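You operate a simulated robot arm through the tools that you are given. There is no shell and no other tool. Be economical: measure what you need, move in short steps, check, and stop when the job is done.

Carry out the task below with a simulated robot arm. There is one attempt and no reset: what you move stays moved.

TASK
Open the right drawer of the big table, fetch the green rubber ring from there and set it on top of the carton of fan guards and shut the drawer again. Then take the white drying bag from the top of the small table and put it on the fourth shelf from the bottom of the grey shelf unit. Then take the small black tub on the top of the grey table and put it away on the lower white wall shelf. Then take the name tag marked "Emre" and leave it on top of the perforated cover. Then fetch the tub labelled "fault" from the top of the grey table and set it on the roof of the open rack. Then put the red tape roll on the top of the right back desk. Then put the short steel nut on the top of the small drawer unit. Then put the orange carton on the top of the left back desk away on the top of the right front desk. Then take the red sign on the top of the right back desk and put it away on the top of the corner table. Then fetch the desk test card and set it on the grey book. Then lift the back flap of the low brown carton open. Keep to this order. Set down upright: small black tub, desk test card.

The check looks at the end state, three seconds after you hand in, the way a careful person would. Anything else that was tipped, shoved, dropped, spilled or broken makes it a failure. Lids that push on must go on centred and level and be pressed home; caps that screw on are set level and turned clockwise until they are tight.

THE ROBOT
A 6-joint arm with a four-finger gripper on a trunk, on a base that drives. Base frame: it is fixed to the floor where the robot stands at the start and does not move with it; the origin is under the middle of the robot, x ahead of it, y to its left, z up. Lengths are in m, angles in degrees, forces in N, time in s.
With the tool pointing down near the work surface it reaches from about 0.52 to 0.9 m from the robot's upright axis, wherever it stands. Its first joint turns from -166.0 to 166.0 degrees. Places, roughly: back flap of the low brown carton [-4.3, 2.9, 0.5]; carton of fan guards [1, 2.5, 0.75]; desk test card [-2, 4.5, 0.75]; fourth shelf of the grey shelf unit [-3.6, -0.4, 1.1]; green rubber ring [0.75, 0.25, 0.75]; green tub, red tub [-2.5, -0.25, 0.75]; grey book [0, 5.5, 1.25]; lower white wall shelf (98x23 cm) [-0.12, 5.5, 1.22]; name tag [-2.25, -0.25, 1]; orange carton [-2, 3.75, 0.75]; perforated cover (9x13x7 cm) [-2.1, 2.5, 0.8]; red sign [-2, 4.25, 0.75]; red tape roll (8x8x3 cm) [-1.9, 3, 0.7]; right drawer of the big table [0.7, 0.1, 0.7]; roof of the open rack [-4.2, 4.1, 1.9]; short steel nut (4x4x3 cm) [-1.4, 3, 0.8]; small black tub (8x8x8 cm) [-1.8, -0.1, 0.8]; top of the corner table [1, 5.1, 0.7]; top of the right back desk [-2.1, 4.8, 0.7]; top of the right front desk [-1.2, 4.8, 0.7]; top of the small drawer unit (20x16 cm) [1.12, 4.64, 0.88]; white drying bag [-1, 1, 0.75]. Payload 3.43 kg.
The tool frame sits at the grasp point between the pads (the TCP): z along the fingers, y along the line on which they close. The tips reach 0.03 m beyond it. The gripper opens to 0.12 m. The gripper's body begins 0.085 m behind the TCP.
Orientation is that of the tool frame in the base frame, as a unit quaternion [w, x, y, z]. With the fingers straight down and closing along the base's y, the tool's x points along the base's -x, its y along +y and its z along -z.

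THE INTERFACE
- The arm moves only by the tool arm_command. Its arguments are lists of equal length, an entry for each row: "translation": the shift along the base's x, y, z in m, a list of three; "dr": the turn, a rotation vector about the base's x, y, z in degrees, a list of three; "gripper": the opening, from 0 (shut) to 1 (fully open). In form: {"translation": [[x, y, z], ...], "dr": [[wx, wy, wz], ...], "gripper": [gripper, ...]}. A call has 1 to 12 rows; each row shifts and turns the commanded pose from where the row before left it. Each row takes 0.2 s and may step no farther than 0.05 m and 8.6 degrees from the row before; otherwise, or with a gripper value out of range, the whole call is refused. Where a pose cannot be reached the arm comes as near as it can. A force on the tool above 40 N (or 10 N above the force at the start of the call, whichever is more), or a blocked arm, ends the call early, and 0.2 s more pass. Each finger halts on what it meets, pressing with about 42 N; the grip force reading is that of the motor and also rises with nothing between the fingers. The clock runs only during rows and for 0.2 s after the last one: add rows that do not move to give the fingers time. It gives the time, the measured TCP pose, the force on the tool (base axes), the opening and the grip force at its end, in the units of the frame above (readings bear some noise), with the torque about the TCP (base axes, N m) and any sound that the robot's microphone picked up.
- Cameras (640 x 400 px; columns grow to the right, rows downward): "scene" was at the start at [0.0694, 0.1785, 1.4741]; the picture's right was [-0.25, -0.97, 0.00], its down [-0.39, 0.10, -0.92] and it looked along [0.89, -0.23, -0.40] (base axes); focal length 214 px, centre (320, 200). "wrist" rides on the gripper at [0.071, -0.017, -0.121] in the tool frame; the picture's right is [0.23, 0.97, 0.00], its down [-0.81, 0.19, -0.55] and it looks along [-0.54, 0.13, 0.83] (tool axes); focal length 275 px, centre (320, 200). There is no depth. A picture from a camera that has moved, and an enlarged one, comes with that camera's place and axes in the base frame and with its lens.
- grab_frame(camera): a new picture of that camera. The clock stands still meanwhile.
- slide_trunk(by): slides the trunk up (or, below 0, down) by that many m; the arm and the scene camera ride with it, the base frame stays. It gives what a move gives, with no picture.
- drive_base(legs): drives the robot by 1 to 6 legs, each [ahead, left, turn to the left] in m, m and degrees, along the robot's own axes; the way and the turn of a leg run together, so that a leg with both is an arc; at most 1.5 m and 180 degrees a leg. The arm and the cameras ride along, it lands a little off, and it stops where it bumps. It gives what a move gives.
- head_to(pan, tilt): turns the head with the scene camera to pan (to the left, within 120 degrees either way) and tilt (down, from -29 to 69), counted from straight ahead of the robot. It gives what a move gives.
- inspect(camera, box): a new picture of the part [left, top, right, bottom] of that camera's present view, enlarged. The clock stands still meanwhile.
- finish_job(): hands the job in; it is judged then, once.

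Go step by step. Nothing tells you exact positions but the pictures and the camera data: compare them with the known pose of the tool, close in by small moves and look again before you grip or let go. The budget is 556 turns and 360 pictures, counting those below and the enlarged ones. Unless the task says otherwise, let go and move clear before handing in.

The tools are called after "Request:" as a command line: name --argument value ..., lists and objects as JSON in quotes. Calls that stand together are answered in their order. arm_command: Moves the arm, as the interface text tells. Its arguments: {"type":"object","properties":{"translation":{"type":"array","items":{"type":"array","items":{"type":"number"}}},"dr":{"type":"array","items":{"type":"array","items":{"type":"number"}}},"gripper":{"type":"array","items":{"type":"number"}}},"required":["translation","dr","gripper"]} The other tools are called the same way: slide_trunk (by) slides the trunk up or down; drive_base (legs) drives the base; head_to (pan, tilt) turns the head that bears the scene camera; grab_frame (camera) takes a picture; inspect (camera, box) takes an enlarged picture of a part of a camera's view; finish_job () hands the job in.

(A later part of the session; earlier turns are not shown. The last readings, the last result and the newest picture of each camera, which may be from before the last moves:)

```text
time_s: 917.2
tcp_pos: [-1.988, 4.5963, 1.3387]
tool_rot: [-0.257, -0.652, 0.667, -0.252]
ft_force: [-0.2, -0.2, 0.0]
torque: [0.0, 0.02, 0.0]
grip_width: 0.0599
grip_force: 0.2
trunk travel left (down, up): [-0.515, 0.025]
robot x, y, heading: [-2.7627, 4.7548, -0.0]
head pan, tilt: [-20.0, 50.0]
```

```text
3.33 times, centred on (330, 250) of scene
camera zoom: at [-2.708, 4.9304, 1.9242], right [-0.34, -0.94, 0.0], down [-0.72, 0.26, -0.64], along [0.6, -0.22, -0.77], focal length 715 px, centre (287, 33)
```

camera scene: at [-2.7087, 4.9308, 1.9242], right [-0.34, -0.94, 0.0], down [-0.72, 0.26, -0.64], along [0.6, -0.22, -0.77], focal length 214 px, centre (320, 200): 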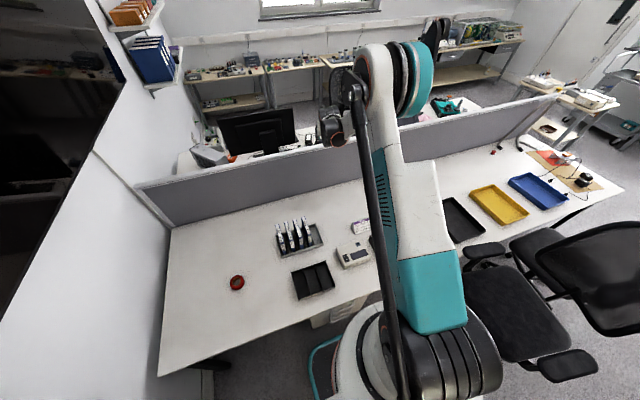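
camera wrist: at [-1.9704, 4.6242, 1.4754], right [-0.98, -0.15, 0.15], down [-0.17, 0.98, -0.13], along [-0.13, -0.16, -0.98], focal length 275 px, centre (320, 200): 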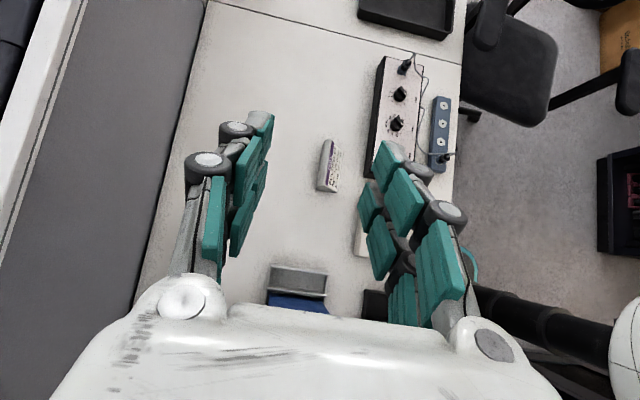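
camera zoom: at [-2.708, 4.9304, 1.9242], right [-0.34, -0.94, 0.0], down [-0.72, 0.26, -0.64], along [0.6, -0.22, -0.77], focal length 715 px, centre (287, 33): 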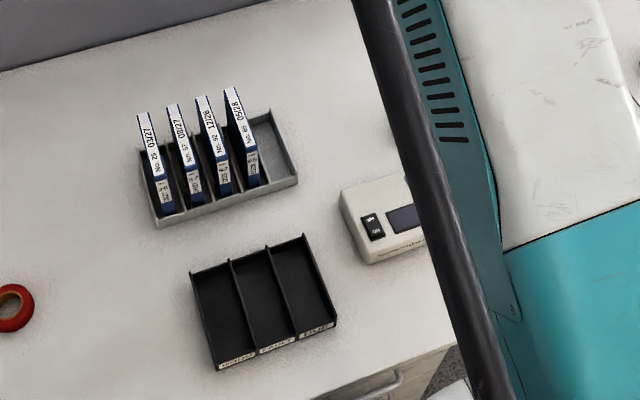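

Request:
inspect --camera "wrist" --box '[290, 120, 370, 210]'

```text
4.44 times, centred on (330, 165) of wrist
camera zoom: at [-1.9704, 4.6242, 1.4754], right [-0.98, -0.15, 0.15], down [-0.17, 0.98, -0.13], along [-0.13, -0.16, -0.98], focal length 1224 px, centre (276, 356)
```

zoom: 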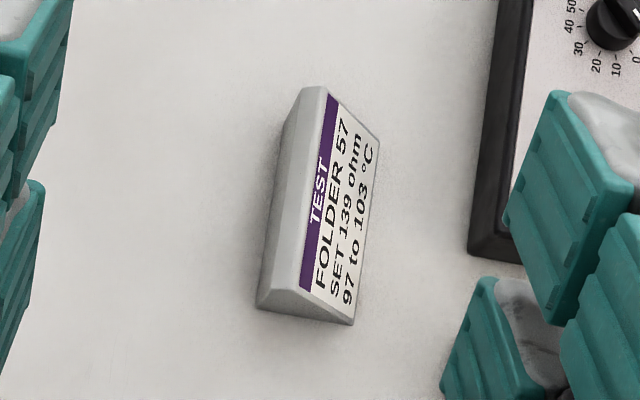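

The test card is a prism (base ~6×13 cm along y, 7 cm high, steep back, sloped label facing the robot) at about (−2.085, 4.407). I'll grip it from above across its depth: tool nearly vertical, leaning 10° so one pad lies on its back face.

Request:
arm_command --translation '[[-0.018, -0.036, 0], [-0.018, -0.036, 0], [-0.018, -0.036, 0], [-0.018, -0.036, 0], [-0.018, -0.036, 0], [-0.012, 0, 0], [0, 0, 0]]' --dr '[[8, 0, 0], [8, 0, 0], [8, 0, 0], [8, 0, 0], [8, 0, 0], [0, -5, 0], [0, -5, 0]]' --gripper '[0.7, 0.7, 0.7, 0.7, 0.7, 0.7, 0.7]'

Request:
slide_trunk --by -0.35

Request:
grab_frame --camera "wrist"

Request:
grab_frame --camera "scene"

```text
time_s: 918.8
tcp_pos: [-2.091, 4.4137, 1.3382]
tool_rot: [0.045, -0.698, 0.711, -0.071]
ft_force: [-0.3, -1.1, -0.9]
torque: [0.04, -0.02, 0.02]
grip_width: 0.0841
grip_force: 0.0
trunk travel left (down, up): [-0.515, 0.025]
robot x, y, heading: [-2.7585, 4.7561, 0.1]
head pan, tilt: [-20.0, 50.0]
```

```text
time_s: 922.2
tcp_pos: [-2.0901, 4.4161, 0.9903]
tool_rot: [0.044, -0.698, 0.712, -0.07]
ft_force: [0.9, 0.2, -0.3]
torque: [0.03, -0.04, -0.02]
grip_width: 0.084
grip_force: 0.1
trunk travel left (down, up): [-0.165, 0.375]
robot x, y, heading: [-2.7598, 4.7549, -0.2]
head pan, tilt: [-20.0, 50.0]
```

```text
98 pictures are left
camera wrist: at [-2.095, 4.3493, 1.1129], right [-0.97, -0.22, -0.15], down [-0.26, 0.83, 0.49], along [0.02, 0.51, -0.86], focal length 275 px, centre (320, 200)
```

wrist: 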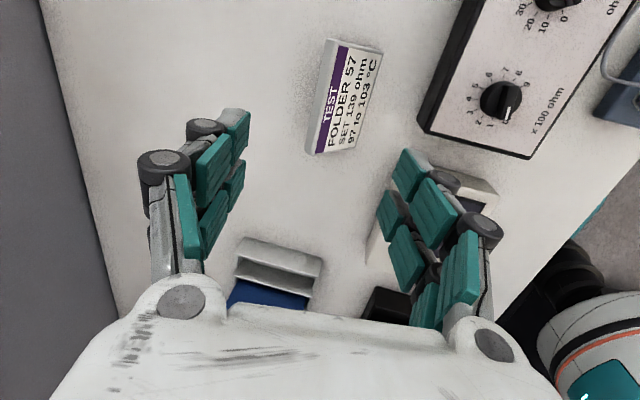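

```text
97 pictures are left
camera scene: at [-2.7089, 4.9303, 1.5743], right [-0.34, -0.94, 0.0], down [-0.72, 0.26, -0.64], along [0.6, -0.22, -0.77], focal length 214 px, centre (320, 200)
```

scene: 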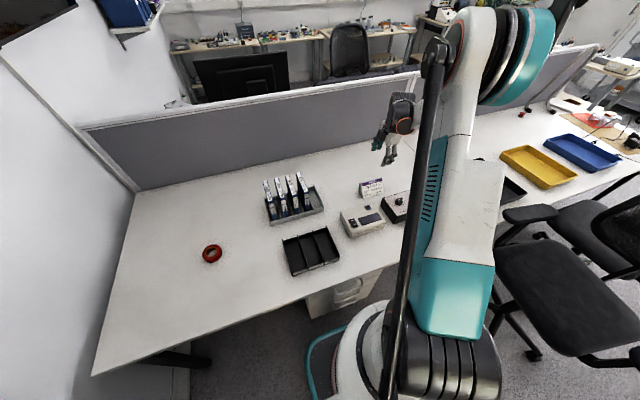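

Request:
arm_command --translation '[[0, 0.002, -0.045], [0, 0, -0.045], [0, 0, -0.045]]' --dr '[[0, 0, 0], [0, 0, 0], [0, 0, 0]]' --gripper '[0.8, 0.8, 0.8]'

Request:
grab_frame --camera "wrist"

Request:
inspect --camera "scene" --box '[320, 130, 440, 220]'

```text
time_s: 923.0
tcp_pos: [-2.0894, 4.4171, 0.8548]
tool_rot: [0.044, -0.698, 0.711, -0.07]
ft_force: [-0.4, 0.0, 0.1]
torque: [0.01, -0.03, 0.02]
grip_width: 0.0956
grip_force: 0.0
trunk travel left (down, up): [-0.165, 0.375]
robot x, y, heading: [-2.7622, 4.7582, 0.1]
head pan, tilt: [-20.0, 50.0]
```

```text
96 pictures are left
camera wrist: at [-2.0945, 4.3506, 0.9777], right [-0.97, -0.22, -0.15], down [-0.26, 0.83, 0.49], along [0.02, 0.51, -0.86], focal length 275 px, centre (320, 200)
```

wrist: 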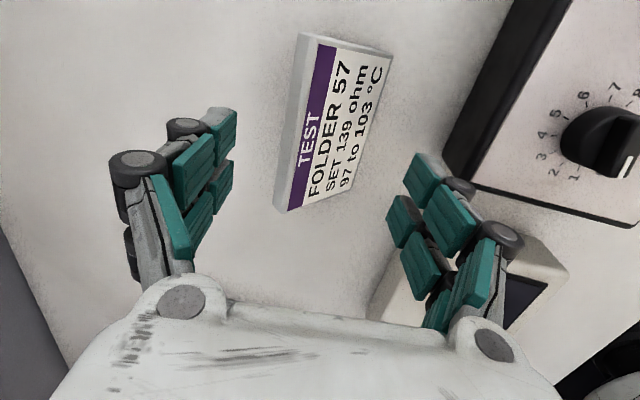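

```text
4.44 times, centred on (380, 175) of scene
camera zoom: at [-2.7085, 4.9301, 1.5742], right [-0.34, -0.94, 0.0], down [-0.72, 0.26, -0.64], along [0.6, -0.22, -0.77], focal length 953 px, centre (53, 311)
```

zoom: 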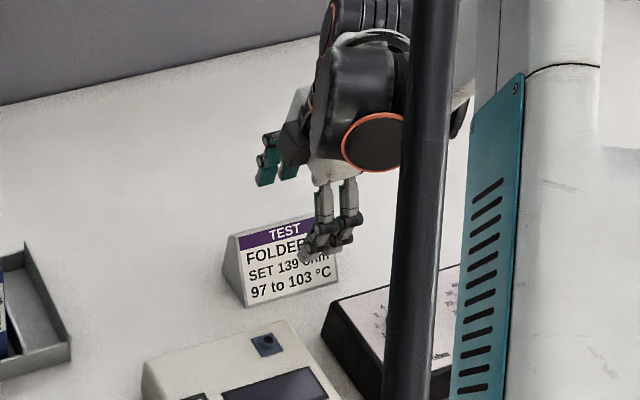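

Request:
arm_command --translation '[[0, -0.002, -0.04], [0, 0, -0.035], [0, 0, -0.012], [0, 0, -0.005]]' --dr '[[0, 0, 0], [0, 0, 0], [0, 0, 0], [0, 0, 0]]' --gripper '[0.8, 0.8, 0.8, 0.8]'

Request:
grab_frame --camera "wrist"

Request:
inspect --camera "scene" --box '[320, 150, 440, 240]'

```text
time_s: 924.0
tcp_pos: [-2.0905, 4.4149, 0.7629]
tool_rot: [0.045, -0.699, 0.711, -0.071]
ft_force: [-0.3, -0.3, 0.9]
torque: [0.0, -0.02, -0.01]
grip_width: 0.0957
grip_force: 0.1
trunk travel left (down, up): [-0.165, 0.375]
robot x, y, heading: [-2.7621, 4.7553, 0.2]
head pan, tilt: [-20.0, 50.0]
```

```text
94 pictures are left
camera wrist: at [-2.0957, 4.3479, 0.8856], right [-0.97, -0.22, -0.15], down [-0.26, 0.83, 0.49], along [0.02, 0.51, -0.86], focal length 275 px, centre (320, 200)
```

wrist: 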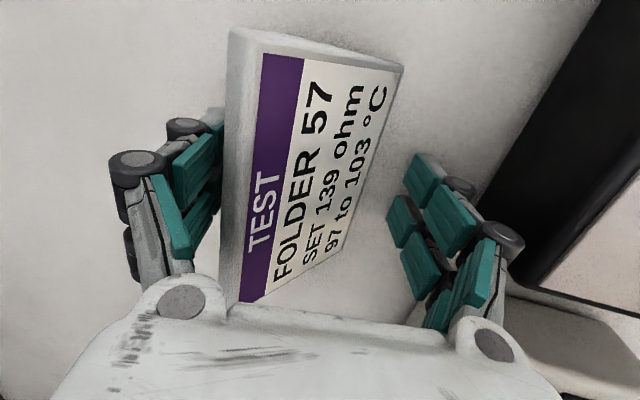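

```text
4.44 times, centred on (380, 195) of scene
camera zoom: at [-2.709, 4.9303, 1.5743], right [-0.34, -0.94, 0.0], down [-0.72, 0.26, -0.64], along [0.6, -0.22, -0.77], focal length 953 px, centre (53, 222)
```

zoom: 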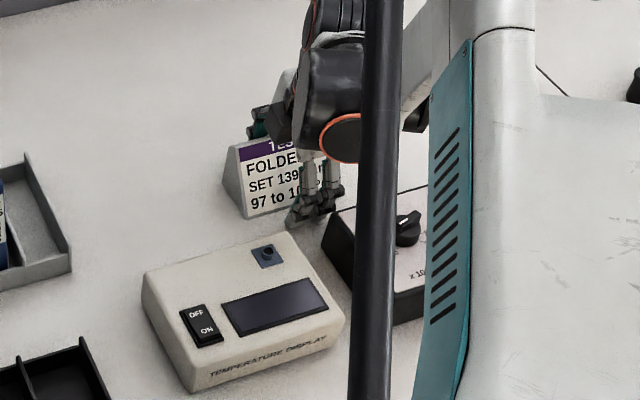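

Request:
arm_command --translation '[[0, 0, -0.003], [0, 0, -0.002], [0, 0, 0], [0, 0, 0], [0, 0, 0]]' --dr '[[0, 0, 0], [0, 0, 0], [0, 0, 0], [0, 0, 0], [0, 0, 0]]' --gripper '[0.8, 0.7, 0.6, 0.4, 0.4]'

Request:
grab_frame --camera "wrist"

```text
time_s: 924.9
tcp_pos: [-2.0988, 4.4155, 0.7635]
tool_rot: [0.043, -0.697, 0.712, -0.068]
ft_force: [-28.4, 3.4, 53.2]
torque: [1.28, 2.96, 0.51]
grip_width: 0.07
grip_force: 19.2
trunk travel left (down, up): [-0.165, 0.375]
robot x, y, heading: [-2.7656, 4.7502, 0.3]
head pan, tilt: [-20.0, 50.0]
stopped in row 4: the force on the tool passed its limit at 51 N (the readings are from after the stop); the commanded pose is now the measured one
```

```text
92 pictures are left
camera wrist: at [-2.1031, 4.3478, 0.887], right [-0.97, -0.21, -0.14], down [-0.26, 0.83, 0.49], along [0.02, 0.51, -0.86], focal length 275 px, centre (320, 200)
```

wrist: 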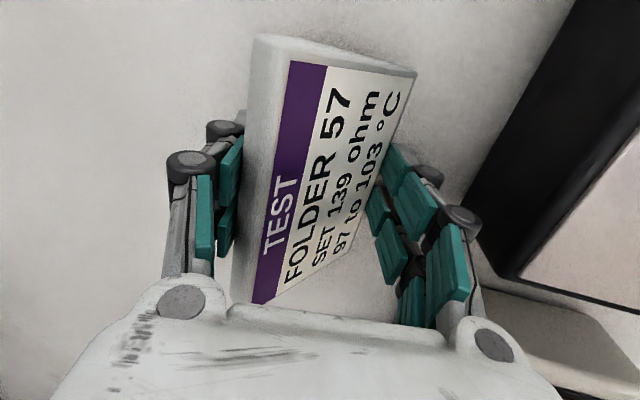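

Request:
arm_command --translation '[[0.003, 0, 0.005], [0, 0, 0.002], [0, 0, 0]]' --dr '[[0, 0, 0], [0, 0, 0], [0, 0, 0]]' --gripper '[0.55, 0.4, 0.4]'

Request:
grab_frame --camera "wrist"

Request:
inspect --camera "scene" --box '[340, 150, 420, 210]'

```text
time_s: 925.7
tcp_pos: [-2.0893, 4.4154, 0.7648]
tool_rot: [0.044, -0.698, 0.712, -0.069]
ft_force: [2.5, 0.9, 15.6]
torque: [0.0, 0.43, -0.26]
grip_width: 0.0611
grip_force: 42.2
trunk travel left (down, up): [-0.165, 0.375]
robot x, y, heading: [-2.7605, 4.7566, -0.0]
head pan, tilt: [-20.0, 50.0]
```

```text
91 pictures are left
camera wrist: at [-2.0936, 4.3487, 0.8889], right [-0.97, -0.21, -0.15], down [-0.26, 0.83, 0.49], along [0.02, 0.51, -0.86], focal length 275 px, centre (320, 200)
```

wrist: 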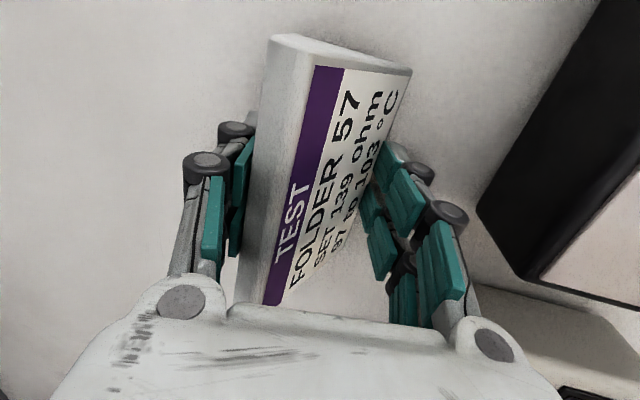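

```text
6.67 times, centred on (380, 180) of scene
camera zoom: at [-2.7099, 4.931, 1.5742], right [-0.34, -0.94, 0.0], down [-0.72, 0.26, -0.64], along [0.6, -0.22, -0.77], focal length 1430 px, centre (-80, 333)
```

zoom: 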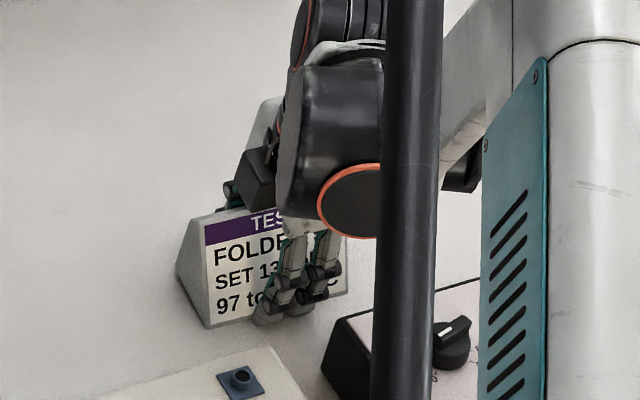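

Gripped (61 mm) at the base. Lift slowly and check.

Request:
arm_command --translation '[[0, 0, 0.006], [0, 0, 0.01], [0, 0, 0.02]]' --dr '[[0, 0, 0], [0, 0, 0], [0, 0, 0]]' --gripper '[0.4, 0.4, 0.4]'

Request:
grab_frame --camera "wrist"

Request:
inspect --camera "scene" --box '[340, 140, 420, 200]'

```text
time_s: 926.5
tcp_pos: [-2.0909, 4.416, 0.8008]
tool_rot: [0.043, -0.698, 0.712, -0.068]
ft_force: [0.0, 0.2, -1.3]
torque: [0.03, 0.07, 0.01]
grip_width: 0.0523
grip_force: 42.2
trunk travel left (down, up): [-0.165, 0.375]
robot x, y, heading: [-2.7627, 4.7545, 0.1]
head pan, tilt: [-20.0, 50.0]
```

```text
89 pictures are left
camera wrist: at [-2.0946, 4.349, 0.9252], right [-0.97, -0.21, -0.14], down [-0.26, 0.83, 0.49], along [0.02, 0.51, -0.86], focal length 275 px, centre (320, 200)
```

wrist: 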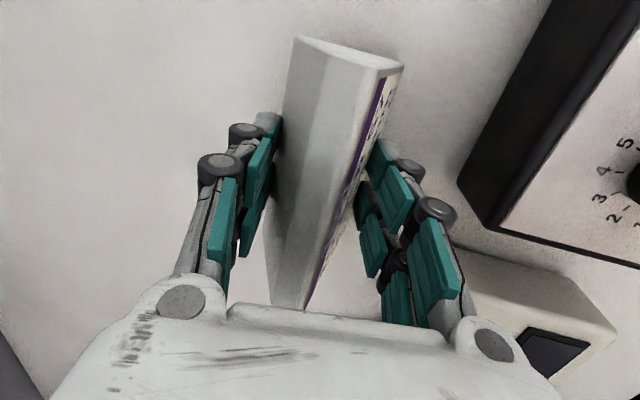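

```text
6.67 times, centred on (380, 170) of scene
camera zoom: at [-2.7088, 4.9302, 1.5742], right [-0.34, -0.94, 0.0], down [-0.72, 0.26, -0.64], along [0.6, -0.22, -0.77], focal length 1430 px, centre (-80, 400)
```

zoom: 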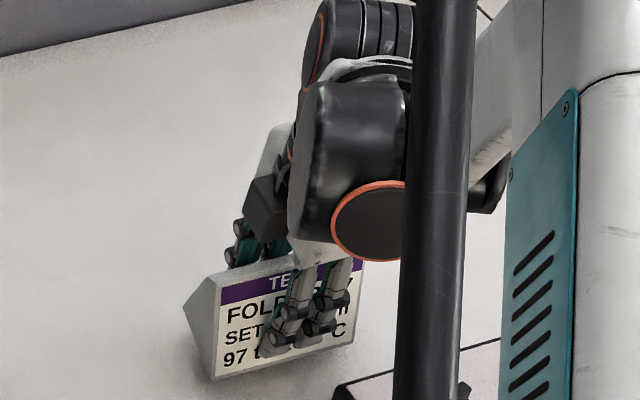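

The card slipped in the grip so that its label lies flush on the front pad – a firm hold. To set it level on the book, the label side must face the wall with the tool leaning 34° forward, so I lift it and yaw the tool by 180°.

Request:
arm_command --translation '[[0, 0, 0.04], [0, 0, 0.045], [0, 0, 0.045], [0, 0, 0.045]]' --dr '[[0, 0, 0], [0, 0, 0], [0, 0, 0], [0, 0, 0]]' --gripper '[0.35, 0.35, 0.35, 0.35]'

Request:
slide_trunk --by 0.3

Request:
arm_command --translation '[[0, 0, 0], [0, 0, 0], [0, 0, 0], [0, 0, 0], [0, 0, 0], [0, 0, 0], [0, 0, 0], [0, 0, 0], [0, 0, 0], [0, 0, 0], [0, 0, 0], [0, 0, 0]]' --dr '[[0, 0, -7.5], [0, 0, -7.5], [0, 0, -7.5], [0, 0, -7.5], [0, 0, -7.5], [0, 0, -7.5], [0, 0, -7.5], [0, 0, -7.5], [0, 0, -7.5], [0, 0, -7.5], [0, 0, -7.5], [0, 0, -7.5]]' --gripper '[0.35, 0.35, 0.35, 0.35, 0.35, 0.35, 0.35, 0.35, 0.35, 0.35, 0.35, 0.35]'

Request:
grab_frame --camera "wrist"

```text
time_s: 927.5
tcp_pos: [-2.0925, 4.4168, 0.9771]
tool_rot: [0.043, -0.698, 0.712, -0.069]
ft_force: [0.0, 0.0, -1.6]
torque: [0.04, -0.02, 0.02]
grip_width: 0.0522
grip_force: 42.4
trunk travel left (down, up): [-0.165, 0.375]
robot x, y, heading: [-2.76, 4.7569, -0.1]
head pan, tilt: [-20.0, 50.0]
```

```text
time_s: 930.5
tcp_pos: [-2.0919, 4.4158, 1.2757]
tool_rot: [0.043, -0.698, 0.711, -0.068]
ft_force: [-0.3, 0.6, -1.4]
torque: [0.02, 0.0, 0.01]
grip_width: 0.0518
grip_force: 42.1
trunk travel left (down, up): [-0.465, 0.075]
robot x, y, heading: [-2.7638, 4.7536, -0.1]
head pan, tilt: [-20.0, 50.0]
```

```text
time_s: 933.1
tcp_pos: [-2.0907, 4.4164, 1.2752]
tool_rot: [-0.019, 0.011, 0.997, -0.08]
ft_force: [0.7, 0.3, -1.8]
torque: [0.04, 0.0, 0.07]
grip_width: 0.0516
grip_force: 41.9
trunk travel left (down, up): [-0.465, 0.075]
robot x, y, heading: [-2.7584, 4.7558, -0.0]
head pan, tilt: [-20.0, 50.0]
```

```text
87 pictures are left
camera wrist: at [-2.1583, 4.4204, 1.3992], right [-0.21, 0.97, -0.15], down [0.83, 0.26, 0.49], along [0.51, -0.02, -0.86], focal length 275 px, centre (320, 200)
```

wrist: 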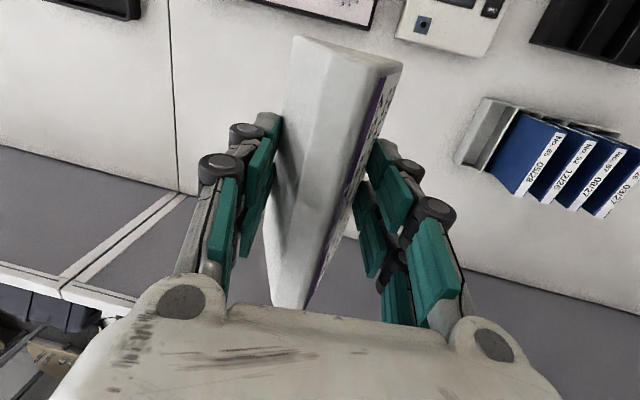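

Request:
arm_command --translation '[[0, 0, 0], [0, 0, 0], [0, 0, 0], [0, 0, 0], [0, 0, 0], [0, 0, 0], [0, 0, 0], [0, 0, 0], [0, 0, 0], [0, 0, 0], [0, 0, 0], [0, 0, 0]]' --dr '[[0, 0, -7.5], [0, 0, -7.5], [0, 0, -7.5], [0, 0, -7.5], [0, 0, -7.5], [0, 0, -7.5], [0, 0, -7.5], [0, 0, -7.5], [0, 0, -7.5], [0, 0, -7.5], [0, 0, -7.5], [0, 0, -7.5]]' --gripper '[0.35, 0.35, 0.35, 0.35, 0.35, 0.35, 0.35, 0.35, 0.35, 0.35, 0.35, 0.35]'

Request:
grab_frame --camera "wrist"

Request:
inspect --camera "scene" --box '[320, 60, 480, 180]'

```text
time_s: 935.7
tcp_pos: [-2.0918, 4.4154, 1.2756]
tool_rot: [-0.068, 0.712, 0.697, -0.043]
ft_force: [0.9, -0.4, -1.1]
torque: [0.02, -0.03, -0.01]
grip_width: 0.0517
grip_force: 42.2
trunk travel left (down, up): [-0.465, 0.075]
robot x, y, heading: [-2.7637, 4.7524, 0.1]
head pan, tilt: [-20.0, 50.0]
```

```text
86 pictures are left
camera wrist: at [-2.0882, 4.4824, 1.3997], right [0.97, 0.21, -0.15], down [0.26, -0.83, 0.49], along [-0.02, -0.51, -0.86], focal length 275 px, centre (320, 200)
```

wrist: 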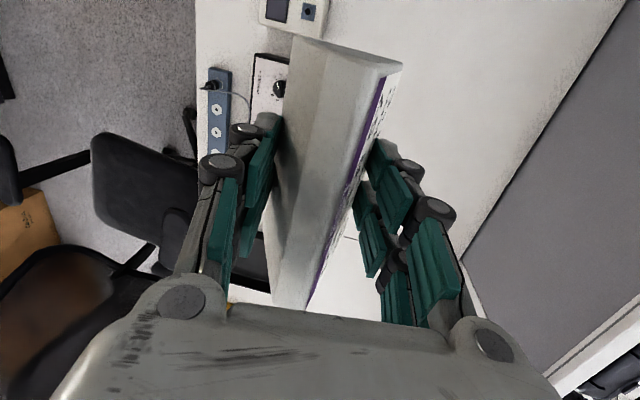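

```text
3.33 times, centred on (400, 120) of scene
camera zoom: at [-2.7087, 4.9299, 1.8743], right [-0.34, -0.94, 0.0], down [-0.72, 0.26, -0.64], along [0.6, -0.22, -0.77], focal length 715 px, centre (53, 467)
```

zoom: 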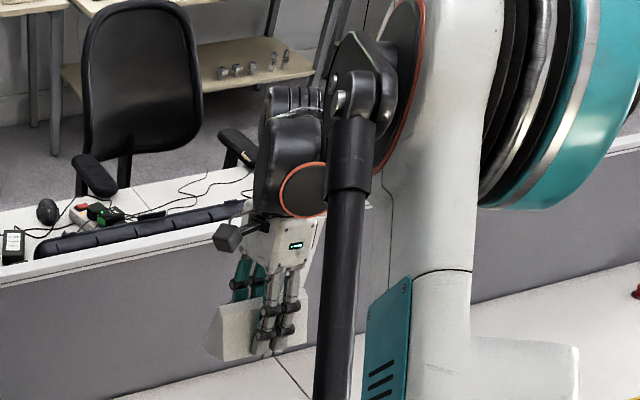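

Now tilt the tool 43° forward and check that the card's base is level.

Request:
arm_command --translation '[[-0.01, 0, 0], [-0.01, 0, 0], [-0.01, 0, 0], [-0.01, 0, 0], [-0.01, 0, 0], [0, 0, 0]]' --dr '[[0, -7.2, 0], [0, -7.2, 0], [0, -7.2, 0], [0, -7.2, 0], [0, -7.2, 0], [0, -7.2, 0]]' --gripper '[0.35, 0.35, 0.35, 0.35, 0.35, 0.35]'

Request:
grab_frame --camera "wrist"

Request:
inspect --camera "scene" --box '[300, 60, 460, 180]'

```text
time_s: 937.1
tcp_pos: [-2.1404, 4.4169, 1.2761]
tool_rot: [0.194, 0.678, 0.673, 0.223]
ft_force: [0.4, -1.0, -0.8]
torque: [0.0, 0.01, -0.01]
grip_width: 0.0511
grip_force: 41.5
trunk travel left (down, up): [-0.465, 0.075]
robot x, y, heading: [-2.7611, 4.7554, 0.2]
head pan, tilt: [-20.0, 50.0]
```

```text
84 pictures are left
camera wrist: at [-2.2237, 4.4833, 1.3679], right [0.8, 0.21, 0.56], down [-0.15, -0.83, 0.53], along [0.58, -0.51, -0.64], focal length 275 px, centre (320, 200)
```

wrist: 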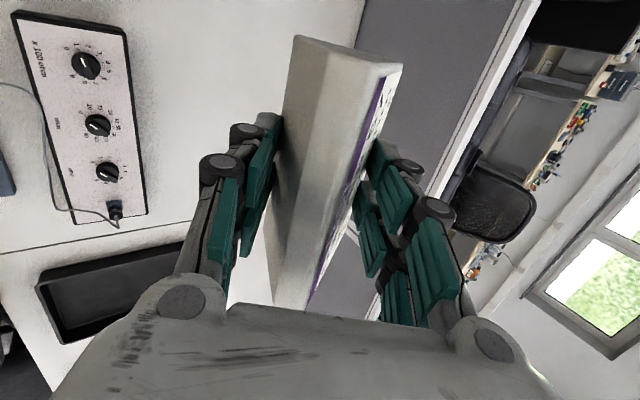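

```text
3.33 times, centred on (380, 120) of scene
camera zoom: at [-2.7087, 4.93, 1.8743], right [-0.34, -0.94, 0.0], down [-0.72, 0.26, -0.64], along [0.6, -0.22, -0.77], focal length 715 px, centre (120, 467)
```

zoom: 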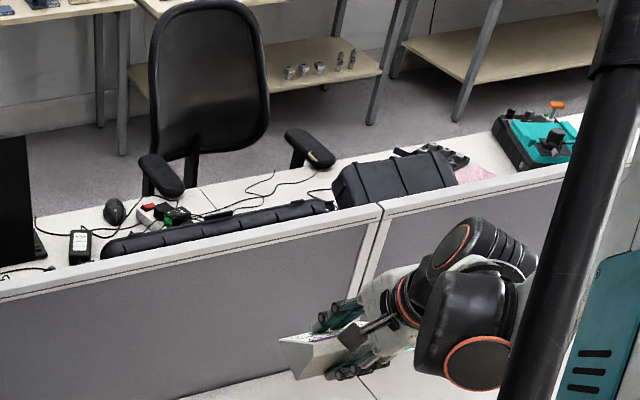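

I rehearse the set-down on the desk here first, where nothing can fall. Lower over a free spot.

Request:
arm_command --translation '[[0.035, 0, -0.03], [0.035, 0, -0.03]]' --dr '[[0, 0, 0], [0, 0, 0]]' --gripper '[0.35, 0.35]'

Request:
slide_trunk --by -0.36

Request:
arm_command --translation '[[0, 0, -0.03], [0, 0, -0.02], [0, 0, -0.006], [0, 0, -0.006], [0, 0, -0.006], [0, 0, -0.006]]' --dr '[[0, 0, 0], [0, 0, 0], [0, 0, 0], [0, 0, 0], [0, 0, 0], [0, 0, 0]]' --gripper '[0.35, 0.35, 0.35, 0.35, 0.35, 0.35]'

Request:
inspect --camera "scene" --box '[320, 130, 440, 220]'

```text
time_s: 937.7
tcp_pos: [-2.071, 4.4149, 1.216]
tool_rot: [0.193, 0.678, 0.673, 0.222]
ft_force: [0.7, 0.5, -2.4]
torque: [0.04, 0.01, -0.05]
grip_width: 0.0511
grip_force: 41.9
trunk travel left (down, up): [-0.465, 0.075]
robot x, y, heading: [-2.7607, 4.7582, -0.0]
head pan, tilt: [-20.0, 50.0]
```

```text
time_s: 941.2
tcp_pos: [-2.0718, 4.4148, 0.8563]
tool_rot: [0.193, 0.678, 0.674, 0.221]
ft_force: [0.1, -0.7, -1.3]
torque: [0.02, -0.01, 0.01]
grip_width: 0.0513
grip_force: 41.7
trunk travel left (down, up): [-0.105, 0.435]
robot x, y, heading: [-2.7655, 4.7593, -0.1]
head pan, tilt: [-20.0, 50.0]
```

```text
time_s: 942.6
tcp_pos: [-2.0733, 4.4155, 0.7819]
tool_rot: [0.193, 0.678, 0.674, 0.221]
ft_force: [-0.2, 0.0, -0.9]
torque: [0.0, 0.0, 0.0]
grip_width: 0.0508
grip_force: 42.0
trunk travel left (down, up): [-0.105, 0.435]
robot x, y, heading: [-2.7603, 4.7537, 0.2]
head pan, tilt: [-20.0, 50.0]
```

```text
4.44 times, centred on (380, 175) of scene
camera zoom: at [-2.7088, 4.9302, 1.5143], right [-0.34, -0.94, 0.0], down [-0.72, 0.26, -0.64], along [0.6, -0.22, -0.77], focal length 953 px, centre (53, 311)
```

zoom: 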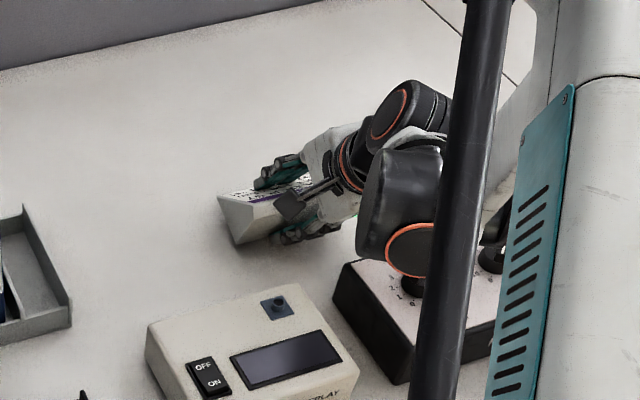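

Request:
inspect --camera "scene" --box '[356, 136, 406, 172]'

```text
11.11 times, centred on (381, 154) of scene
camera zoom: at [-2.7088, 4.9302, 1.5143], right [-0.34, -0.94, 0.0], down [-0.72, 0.26, -0.64], along [0.6, -0.22, -0.77], focal length 2383 px, centre (-358, 711)
```

zoom: 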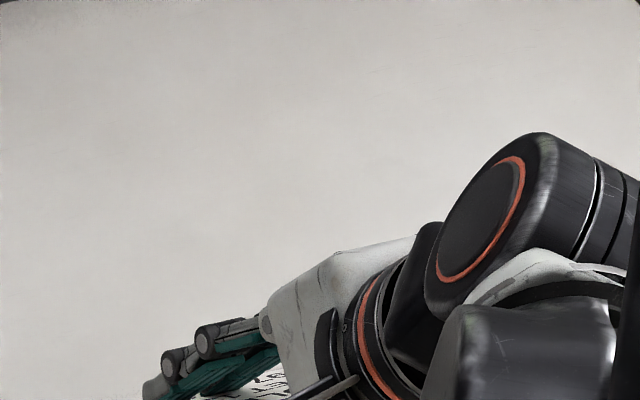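

Request:
inspect --camera "scene" --box '[350, 162, 406, 197]'

```text
11.43 times, centred on (378, 180) of scene
camera zoom: at [-2.7088, 4.9302, 1.5143], right [-0.34, -0.94, 0.0], down [-0.72, 0.26, -0.64], along [0.6, -0.22, -0.77], focal length 2451 px, centre (-343, 434)
```

zoom: 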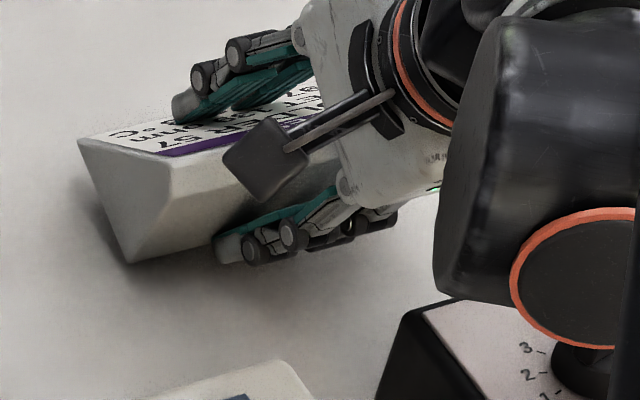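

From the geometry the card's base is pitched about 15°; a tool tilt of ~19° makes it level. I correct and look again.

Request:
arm_command --translation '[[0, 0, 0.01], [0, 0, 0.01], [0, 0, 0]]' --dr '[[0, 5, 0], [0, 5, 0], [0, 5, 0]]' --gripper '[0.35, 0.35, 0.35]'

Request:
inspect --camera "scene" --box '[350, 152, 414, 192]'

```text
time_s: 943.4
tcp_pos: [-2.0719, 4.4151, 0.8028]
tool_rot: [0.103, 0.701, 0.694, 0.131]
ft_force: [0.3, 0.0, -1.6]
torque: [0.0, -0.02, -0.01]
grip_width: 0.051
grip_force: 41.6
trunk travel left (down, up): [-0.105, 0.435]
robot x, y, heading: [-2.7611, 4.754, 0.1]
head pan, tilt: [-20.0, 50.0]
```

```text
10.00 times, centred on (382, 172) of scene
camera zoom: at [-2.7089, 4.9302, 1.5142], right [-0.34, -0.94, 0.0], down [-0.72, 0.26, -0.64], along [0.6, -0.22, -0.77], focal length 2145 px, centre (-300, 480)
```

zoom: 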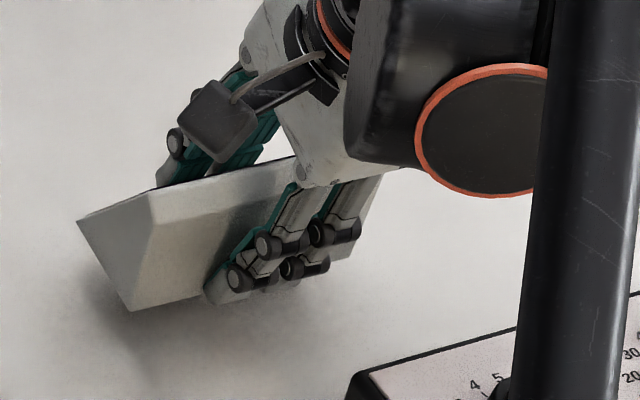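

Nearly level now, and the lower fingertip protrudes only ~8 mm below the base. Lower to contact and release here as a test.

Request:
arm_command --translation '[[0, 0, -0.012], [0, 0, -0.008], [0, 0, -0.006], [0, 0, -0.005], [0, 0, -0.005], [0, 0, -0.005]]' --dr '[[0, 0, 0], [0, 0, 0], [0, 0, 0], [0, 0, 0], [0, 0, 0], [0, 0, 0]]' --gripper '[0.35, 0.35, 0.35, 0.35, 0.35, 0.35]'

Request:
inspect --camera "scene" --box '[350, 160, 414, 200]'

```text
time_s: 944.7
tcp_pos: [-2.0709, 4.4161, 0.7697]
tool_rot: [0.105, 0.7, 0.694, 0.133]
ft_force: [-3.4, 2.5, 24.9]
torque: [-0.58, 0.67, -0.03]
grip_width: 0.0515
grip_force: 41.6
trunk travel left (down, up): [-0.105, 0.435]
robot x, y, heading: [-2.7635, 4.7546, 0.2]
head pan, tilt: [-20.0, 50.0]
stopped in row 6: the force on the tool passed its limit at 47 N (the readings are from after the stop); the commanded pose is now the measured one
```

```text
10.00 times, centred on (382, 180) of scene
camera zoom: at [-2.7113, 4.9316, 1.5144], right [-0.34, -0.94, 0.0], down [-0.72, 0.26, -0.64], along [0.61, -0.22, -0.77], focal length 2145 px, centre (-300, 400)
```

zoom: 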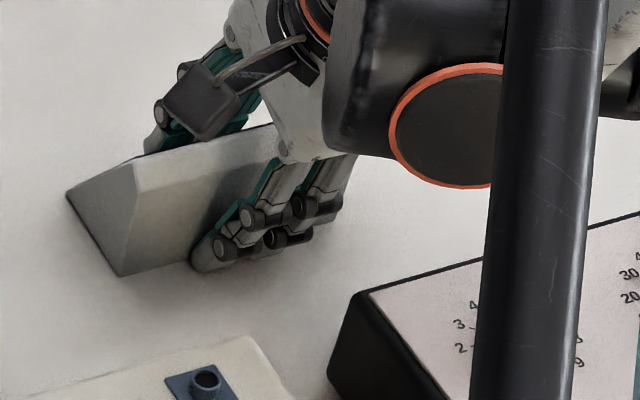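

Request:
arm_command --translation '[[0, 0, 0.002], [0, 0, 0], [0, 0, 0]]' --dr '[[0, 0, 0], [0, 0, 0], [0, 0, 0]]' --gripper '[0.5, 0.58, 0.62]'

Request:
inspect --camera "scene" --box '[350, 160, 414, 200]'

```text
time_s: 945.5
tcp_pos: [-2.0707, 4.4163, 0.7692]
tool_rot: [0.104, 0.701, 0.693, 0.133]
ft_force: [0.3, -0.4, 1.4]
torque: [0.0, 0.02, 0.01]
grip_width: 0.0743
grip_force: 0.1
trunk travel left (down, up): [-0.105, 0.435]
robot x, y, heading: [-2.7614, 4.7557, 0.2]
head pan, tilt: [-20.0, 50.0]
```

```text
10.00 times, centred on (382, 180) of scene
camera zoom: at [-2.7089, 4.9303, 1.5142], right [-0.34, -0.94, 0.0], down [-0.72, 0.26, -0.64], along [0.6, -0.22, -0.77], focal length 2145 px, centre (-300, 400)
```

zoom: 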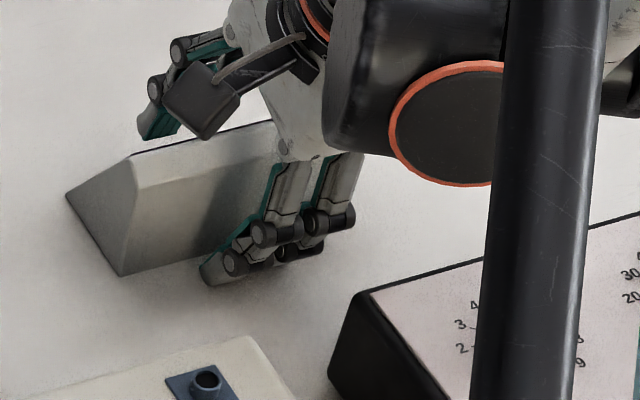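

The test set-down worked: the card stands upright. Closing again in this same pose gives the stable grip; I re-grip and lift.

Request:
arm_command --translation '[[0, 0, 0], [0, 0, 0], [0, 0, 0], [0, 0, 0.004], [0, 0, 0.01], [0, 0, 0.02]]' --dr '[[0, 0, 0], [0, 0, 0], [0, 0, 0], [0, 0, 0], [0, 0, 0], [0, 0, 0]]' --gripper '[0.5, 0.38, 0.35, 0.35, 0.35, 0.35]'

Request:
inspect --camera "scene" --box '[350, 150, 414, 190]'

```text
time_s: 946.9
tcp_pos: [-2.0718, 4.4133, 0.8021]
tool_rot: [0.104, 0.7, 0.694, 0.132]
ft_force: [0.2, -1.4, -2.4]
torque: [0.01, -0.01, 0.02]
grip_width: 0.0501
grip_force: 42.3
trunk travel left (down, up): [-0.105, 0.435]
robot x, y, heading: [-2.7622, 4.7559, -0.1]
head pan, tilt: [-20.0, 50.0]
```

```text
10.00 times, centred on (382, 170) of scene
camera zoom: at [-2.7086, 4.9301, 1.5143], right [-0.34, -0.94, 0.0], down [-0.72, 0.26, -0.64], along [0.6, -0.22, -0.77], focal length 2145 px, centre (-300, 500)
```

zoom: 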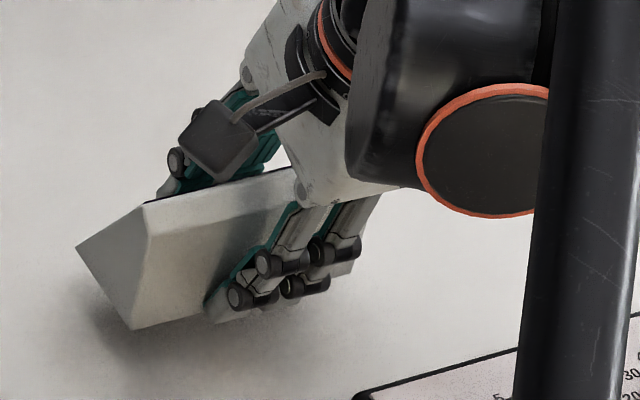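

The card is held level. I raise it and carry it around to the wall shelf.

Request:
slide_trunk --by 0.4

Request:
arm_command --translation '[[0, 0, 0.04], [0, 0, 0.04], [0, 0, 0.04]]' --dr '[[0, 0, 0], [0, 0, 0], [0, 0, 0]]' --gripper '[0.35, 0.35, 0.35]'

Request:
drive_base --legs '[[0, -0.24, 0], [-0.65, 0, 0], [0, -0.9, 0], [0, -0.9, 0], [0, -0.87, 0]]'

```text
time_s: 950.8
tcp_pos: [-2.072, 4.4153, 1.202]
tool_rot: [0.105, 0.701, 0.693, 0.133]
ft_force: [0.1, -0.2, -1.2]
torque: [0.0, 0.01, -0.03]
grip_width: 0.0504
grip_force: 42.3
trunk travel left (down, up): [-0.505, 0.035]
robot x, y, heading: [-2.7596, 4.7545, 0.2]
head pan, tilt: [-20.0, 50.0]
```

```text
time_s: 951.5
tcp_pos: [-2.0713, 4.4164, 1.3243]
tool_rot: [0.105, 0.701, 0.693, 0.132]
ft_force: [0.0, 0.6, -1.0]
torque: [-0.02, -0.01, -0.02]
grip_width: 0.0503
grip_force: 41.9
trunk travel left (down, up): [-0.505, 0.035]
robot x, y, heading: [-2.7631, 4.7565, -0.0]
head pan, tilt: [-20.0, 50.0]
```

```text
time_s: 969.5
tcp_pos: [-2.7507, 1.4895, 1.3238]
tool_rot: [0.105, 0.703, 0.691, 0.133]
ft_force: [-0.6, -0.9, -1.7]
torque: [0.03, 0.03, 0.01]
grip_width: 0.049
grip_force: 41.7
trunk travel left (down, up): [-0.505, 0.035]
robot x, y, heading: [-3.4405, 1.8358, -0.3]
head pan, tilt: [-20.0, 50.0]
```

Request:
drive_base --legs '[[1.2, 0, 0.3], [1.2, 0, 0], [1.1, 0, 0], [0, 0, 90], [1.2, 0, 0], [0.95, 0, 0]]'

Request:
head_to --pan 0 --tilt 30

Request:
grab_frame --camera "scene"

Request:
grab_frame --camera "wrist"

```text
time_s: 1000.7
tcp_pos: [0.284, 4.8064, 1.324]
tool_rot: [-0.023, -0.016, 0.985, 0.168]
ft_force: [0.2, -0.1, -1.8]
torque: [-0.03, 0.01, -0.02]
grip_width: 0.0475
grip_force: 42.4
trunk travel left (down, up): [-0.505, 0.035]
robot x, y, heading: [-0.0263, 4.0991, 92.7]
head pan, tilt: [-20.0, 50.0]
```

```text
time_s: 1001.6
tcp_pos: [0.2829, 4.8057, 1.3241]
tool_rot: [-0.024, -0.017, 0.986, 0.167]
ft_force: [0.2, 0.1, -1.2]
torque: [0.01, -0.03, 0.0]
grip_width: 0.0476
grip_force: 41.7
trunk travel left (down, up): [-0.505, 0.035]
robot x, y, heading: [-0.0252, 4.1008, 92.7]
head pan, tilt: [0.0, 30.0]
```

```text
75 pictures are left
camera scene: at [-0.2288, 4.1624, 1.9437], right [1.0, 0.04, 0.0], down [0.02, -0.5, -0.87], along [-0.04, 0.86, -0.5], focal length 214 px, centre (320, 200)
```

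scene: 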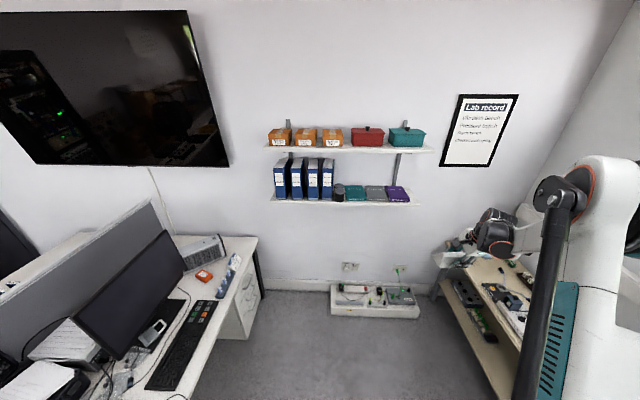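

```text
74 pictures are left
camera wrist: at [0.2184, 4.7463, 1.434], right [-0.25, 0.91, 0.33], down [0.83, 0.03, 0.55], along [0.49, 0.42, -0.77], focal length 275 px, centre (320, 200)
```

wrist: 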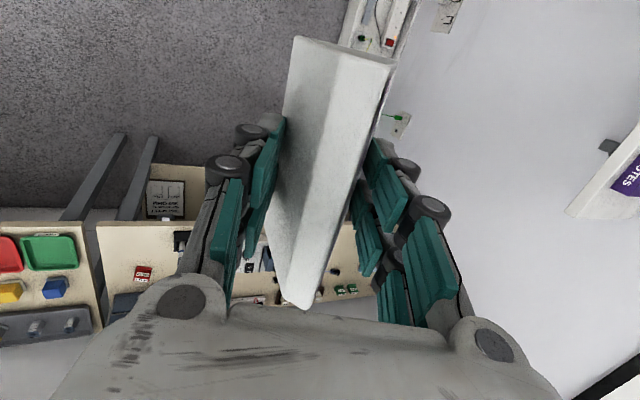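

Request:
drive_base --legs '[[0.3, 0.1, -2.7], [0.1, 0.1, 0]]'

Request:
arm_command --translation '[[0, 0, 0.01], [0, 0, 0.01]]' --dr '[[5, 0, 0], [5, 0, 0]]' --gripper '[0.35, 0.35]'

Request:
grab_frame --camera "scene"

```text
time_s: 1004.6
tcp_pos: [0.1037, 5.194, 1.3234]
tool_rot: [-0.02, 0.003, 0.986, 0.167]
ft_force: [-0.9, 0.3, -2.1]
torque: [-0.08, -0.06, -0.01]
grip_width: 0.0475
grip_force: 41.8
trunk travel left (down, up): [-0.505, 0.035]
robot x, y, heading: [-0.2293, 4.4987, 90.2]
head pan, tilt: [0.0, 30.0]
```

```text
time_s: 1005.2
tcp_pos: [0.1078, 5.1927, 1.3429]
tool_rot: [-0.021, 0.001, 0.967, 0.254]
ft_force: [0.3, 0.4, -1.4]
torque: [0.0, -0.02, -0.04]
grip_width: 0.0471
grip_force: 41.9
trunk travel left (down, up): [-0.505, 0.035]
robot x, y, heading: [-0.2308, 4.4992, 90.2]
head pan, tilt: [0.0, 30.0]
```

```text
73 pictures are left
camera scene: at [-0.4317, 4.572, 1.9439], right [1.0, 0.0, 0.0], down [0.0, -0.5, -0.87], along [0.0, 0.87, -0.5], focal length 214 px, centre (320, 200)
```

scene: 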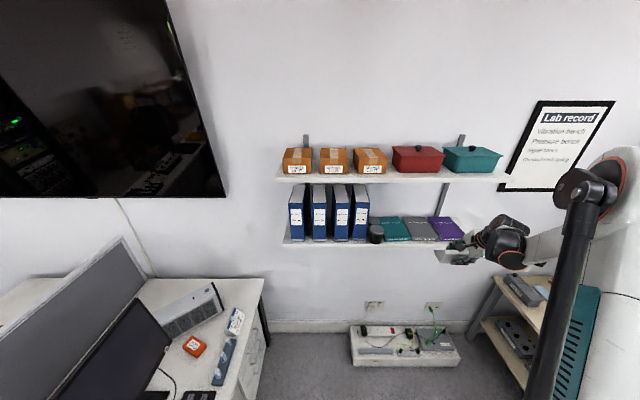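

Request:
inspect --camera "scene" --box '[420, 205, 500, 265]'

Request:
inspect --camera "scene" --box '[340, 130, 520, 270]'

```text
6.67 times, centred on (460, 235) of scene
camera zoom: at [-0.4317, 4.572, 1.9439], right [1.0, 0.0, 0.0], down [0.0, -0.5, -0.87], along [0.0, 0.87, -0.5], focal length 1430 px, centre (-613, -33)
```

zoom: 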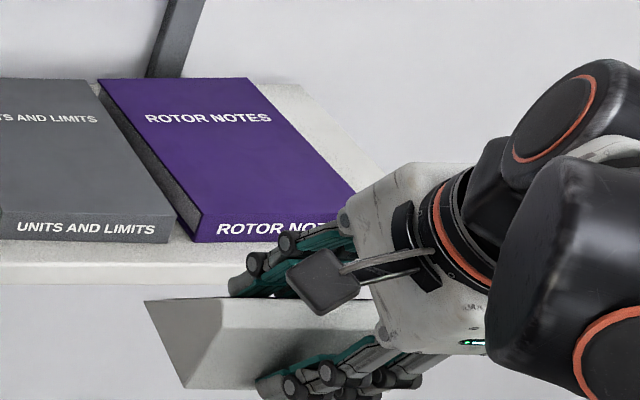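

```text
2.86 times, centred on (430, 200) of scene
camera zoom: at [-0.4317, 4.572, 1.9439], right [1.0, 0.0, 0.0], down [0.0, -0.5, -0.87], along [0.0, 0.87, -0.5], focal length 613 px, centre (6, 200)
```

zoom: 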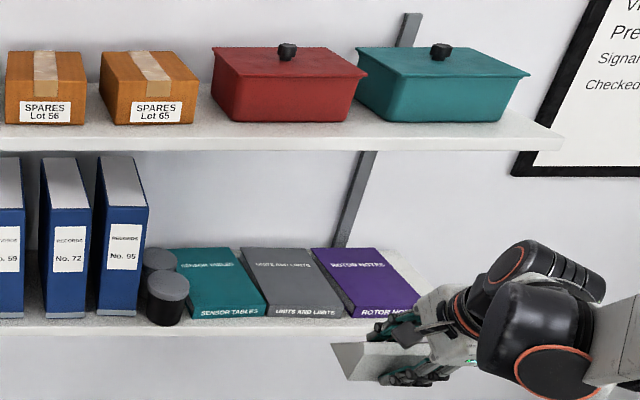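

Measured: the card's base runs from the TCP's y to 6.5 cm beyond, ~1 cm lower at the near edge; left end at x 0.05. I move it over the grey book.

Request:
drive_base --legs '[[0.16, 0.01, 0]]'

Request:
inspect --camera "scene" --box '[380, 150, 520, 270]'

```text
time_s: 1006.6
tcp_pos: [0.096, 5.3556, 1.3424]
tool_rot: [-0.021, 0.001, 0.968, 0.252]
ft_force: [-0.2, 1.0, -1.9]
torque: [-0.09, -0.01, 0.0]
grip_width: 0.0473
grip_force: 41.8
trunk travel left (down, up): [-0.505, 0.035]
robot x, y, heading: [-0.2384, 4.6616, 90.2]
head pan, tilt: [0.0, 30.0]
```

```text
3.33 times, centred on (450, 210) of scene
camera zoom: at [-0.4431, 4.736, 1.9436], right [1.0, 0.0, 0.0], down [0.0, -0.5, -0.87], along [0.0, 0.87, -0.5], focal length 715 px, centre (-113, 167)
```

zoom: 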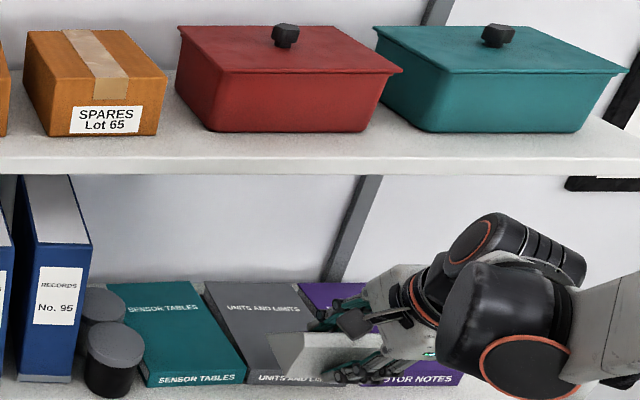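

Request:
arm_command --translation '[[0, 0.03, 0], [0, 0.03, 0], [0, 0.022, 0]]' --dr '[[0, 0, 0], [0, 0, 0], [0, 0, 0]]' --gripper '[0.35, 0.35, 0.35]'

Request:
inspect --camera "scene" --box '[380, 140, 500, 240]'

```text
time_s: 1007.5
tcp_pos: [0.0952, 5.4382, 1.3404]
tool_rot: [-0.021, 0.001, 0.968, 0.251]
ft_force: [0.8, 0.0, -1.3]
torque: [-0.02, 0.02, -0.02]
grip_width: 0.0474
grip_force: 42.0
trunk travel left (down, up): [-0.505, 0.035]
robot x, y, heading: [-0.2422, 4.6621, 90.2]
head pan, tilt: [0.0, 30.0]
```

```text
4.00 times, centred on (440, 190) of scene
camera zoom: at [-0.4428, 4.7352, 1.9437], right [1.0, 0.0, 0.0], down [0.0, -0.5, -0.87], along [0.0, 0.87, -0.5], focal length 858 px, centre (-160, 240)
```

zoom: 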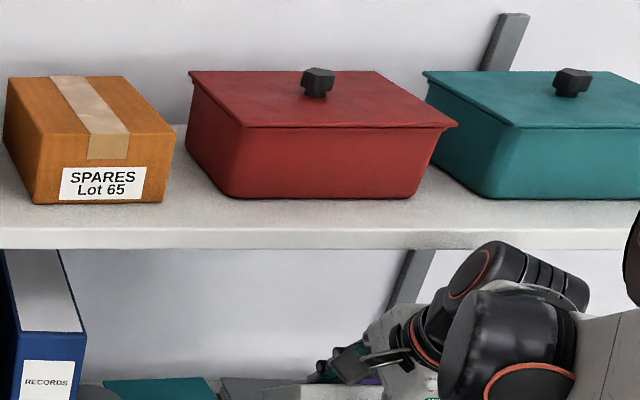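

Request:
arm_command --translation '[[0, 0, -0.015], [0, 0, -0.01], [0, 0, -0.005], [0, 0, -0.004], [0, 0, -0.004], [0, 0, -0.004], [0, 0, -0.004]]' --dr '[[0, 0, 0], [0, 0, 0], [0, 0, 0], [0, 0, 0], [0, 0, 0], [0, 0, 0], [0, 0, 0]]' --gripper '[0.35, 0.35, 0.35, 0.35, 0.35, 0.35, 0.35]'

Request:
inspect --camera "scene" --box '[390, 190, 490, 260]'

```text
time_s: 1009.0
tcp_pos: [0.0955, 5.4362, 1.2968]
tool_rot: [-0.021, 0.002, 0.967, 0.253]
ft_force: [-0.5, 0.6, -1.1]
torque: [-0.01, 0.02, -0.04]
grip_width: 0.0474
grip_force: 42.3
trunk travel left (down, up): [-0.505, 0.035]
robot x, y, heading: [-0.2428, 4.66, 90.4]
head pan, tilt: [0.0, 30.0]
```

```text
5.71 times, centred on (440, 225) of scene
camera zoom: at [-0.4429, 4.7336, 1.9438], right [1.0, 0.0, 0.0], down [0.0, -0.5, -0.87], along [0.0, 0.87, -0.5], focal length 1226 px, centre (-366, 57)
```

zoom: 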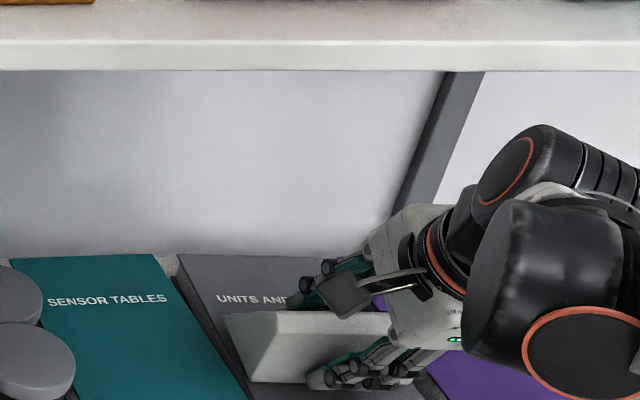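

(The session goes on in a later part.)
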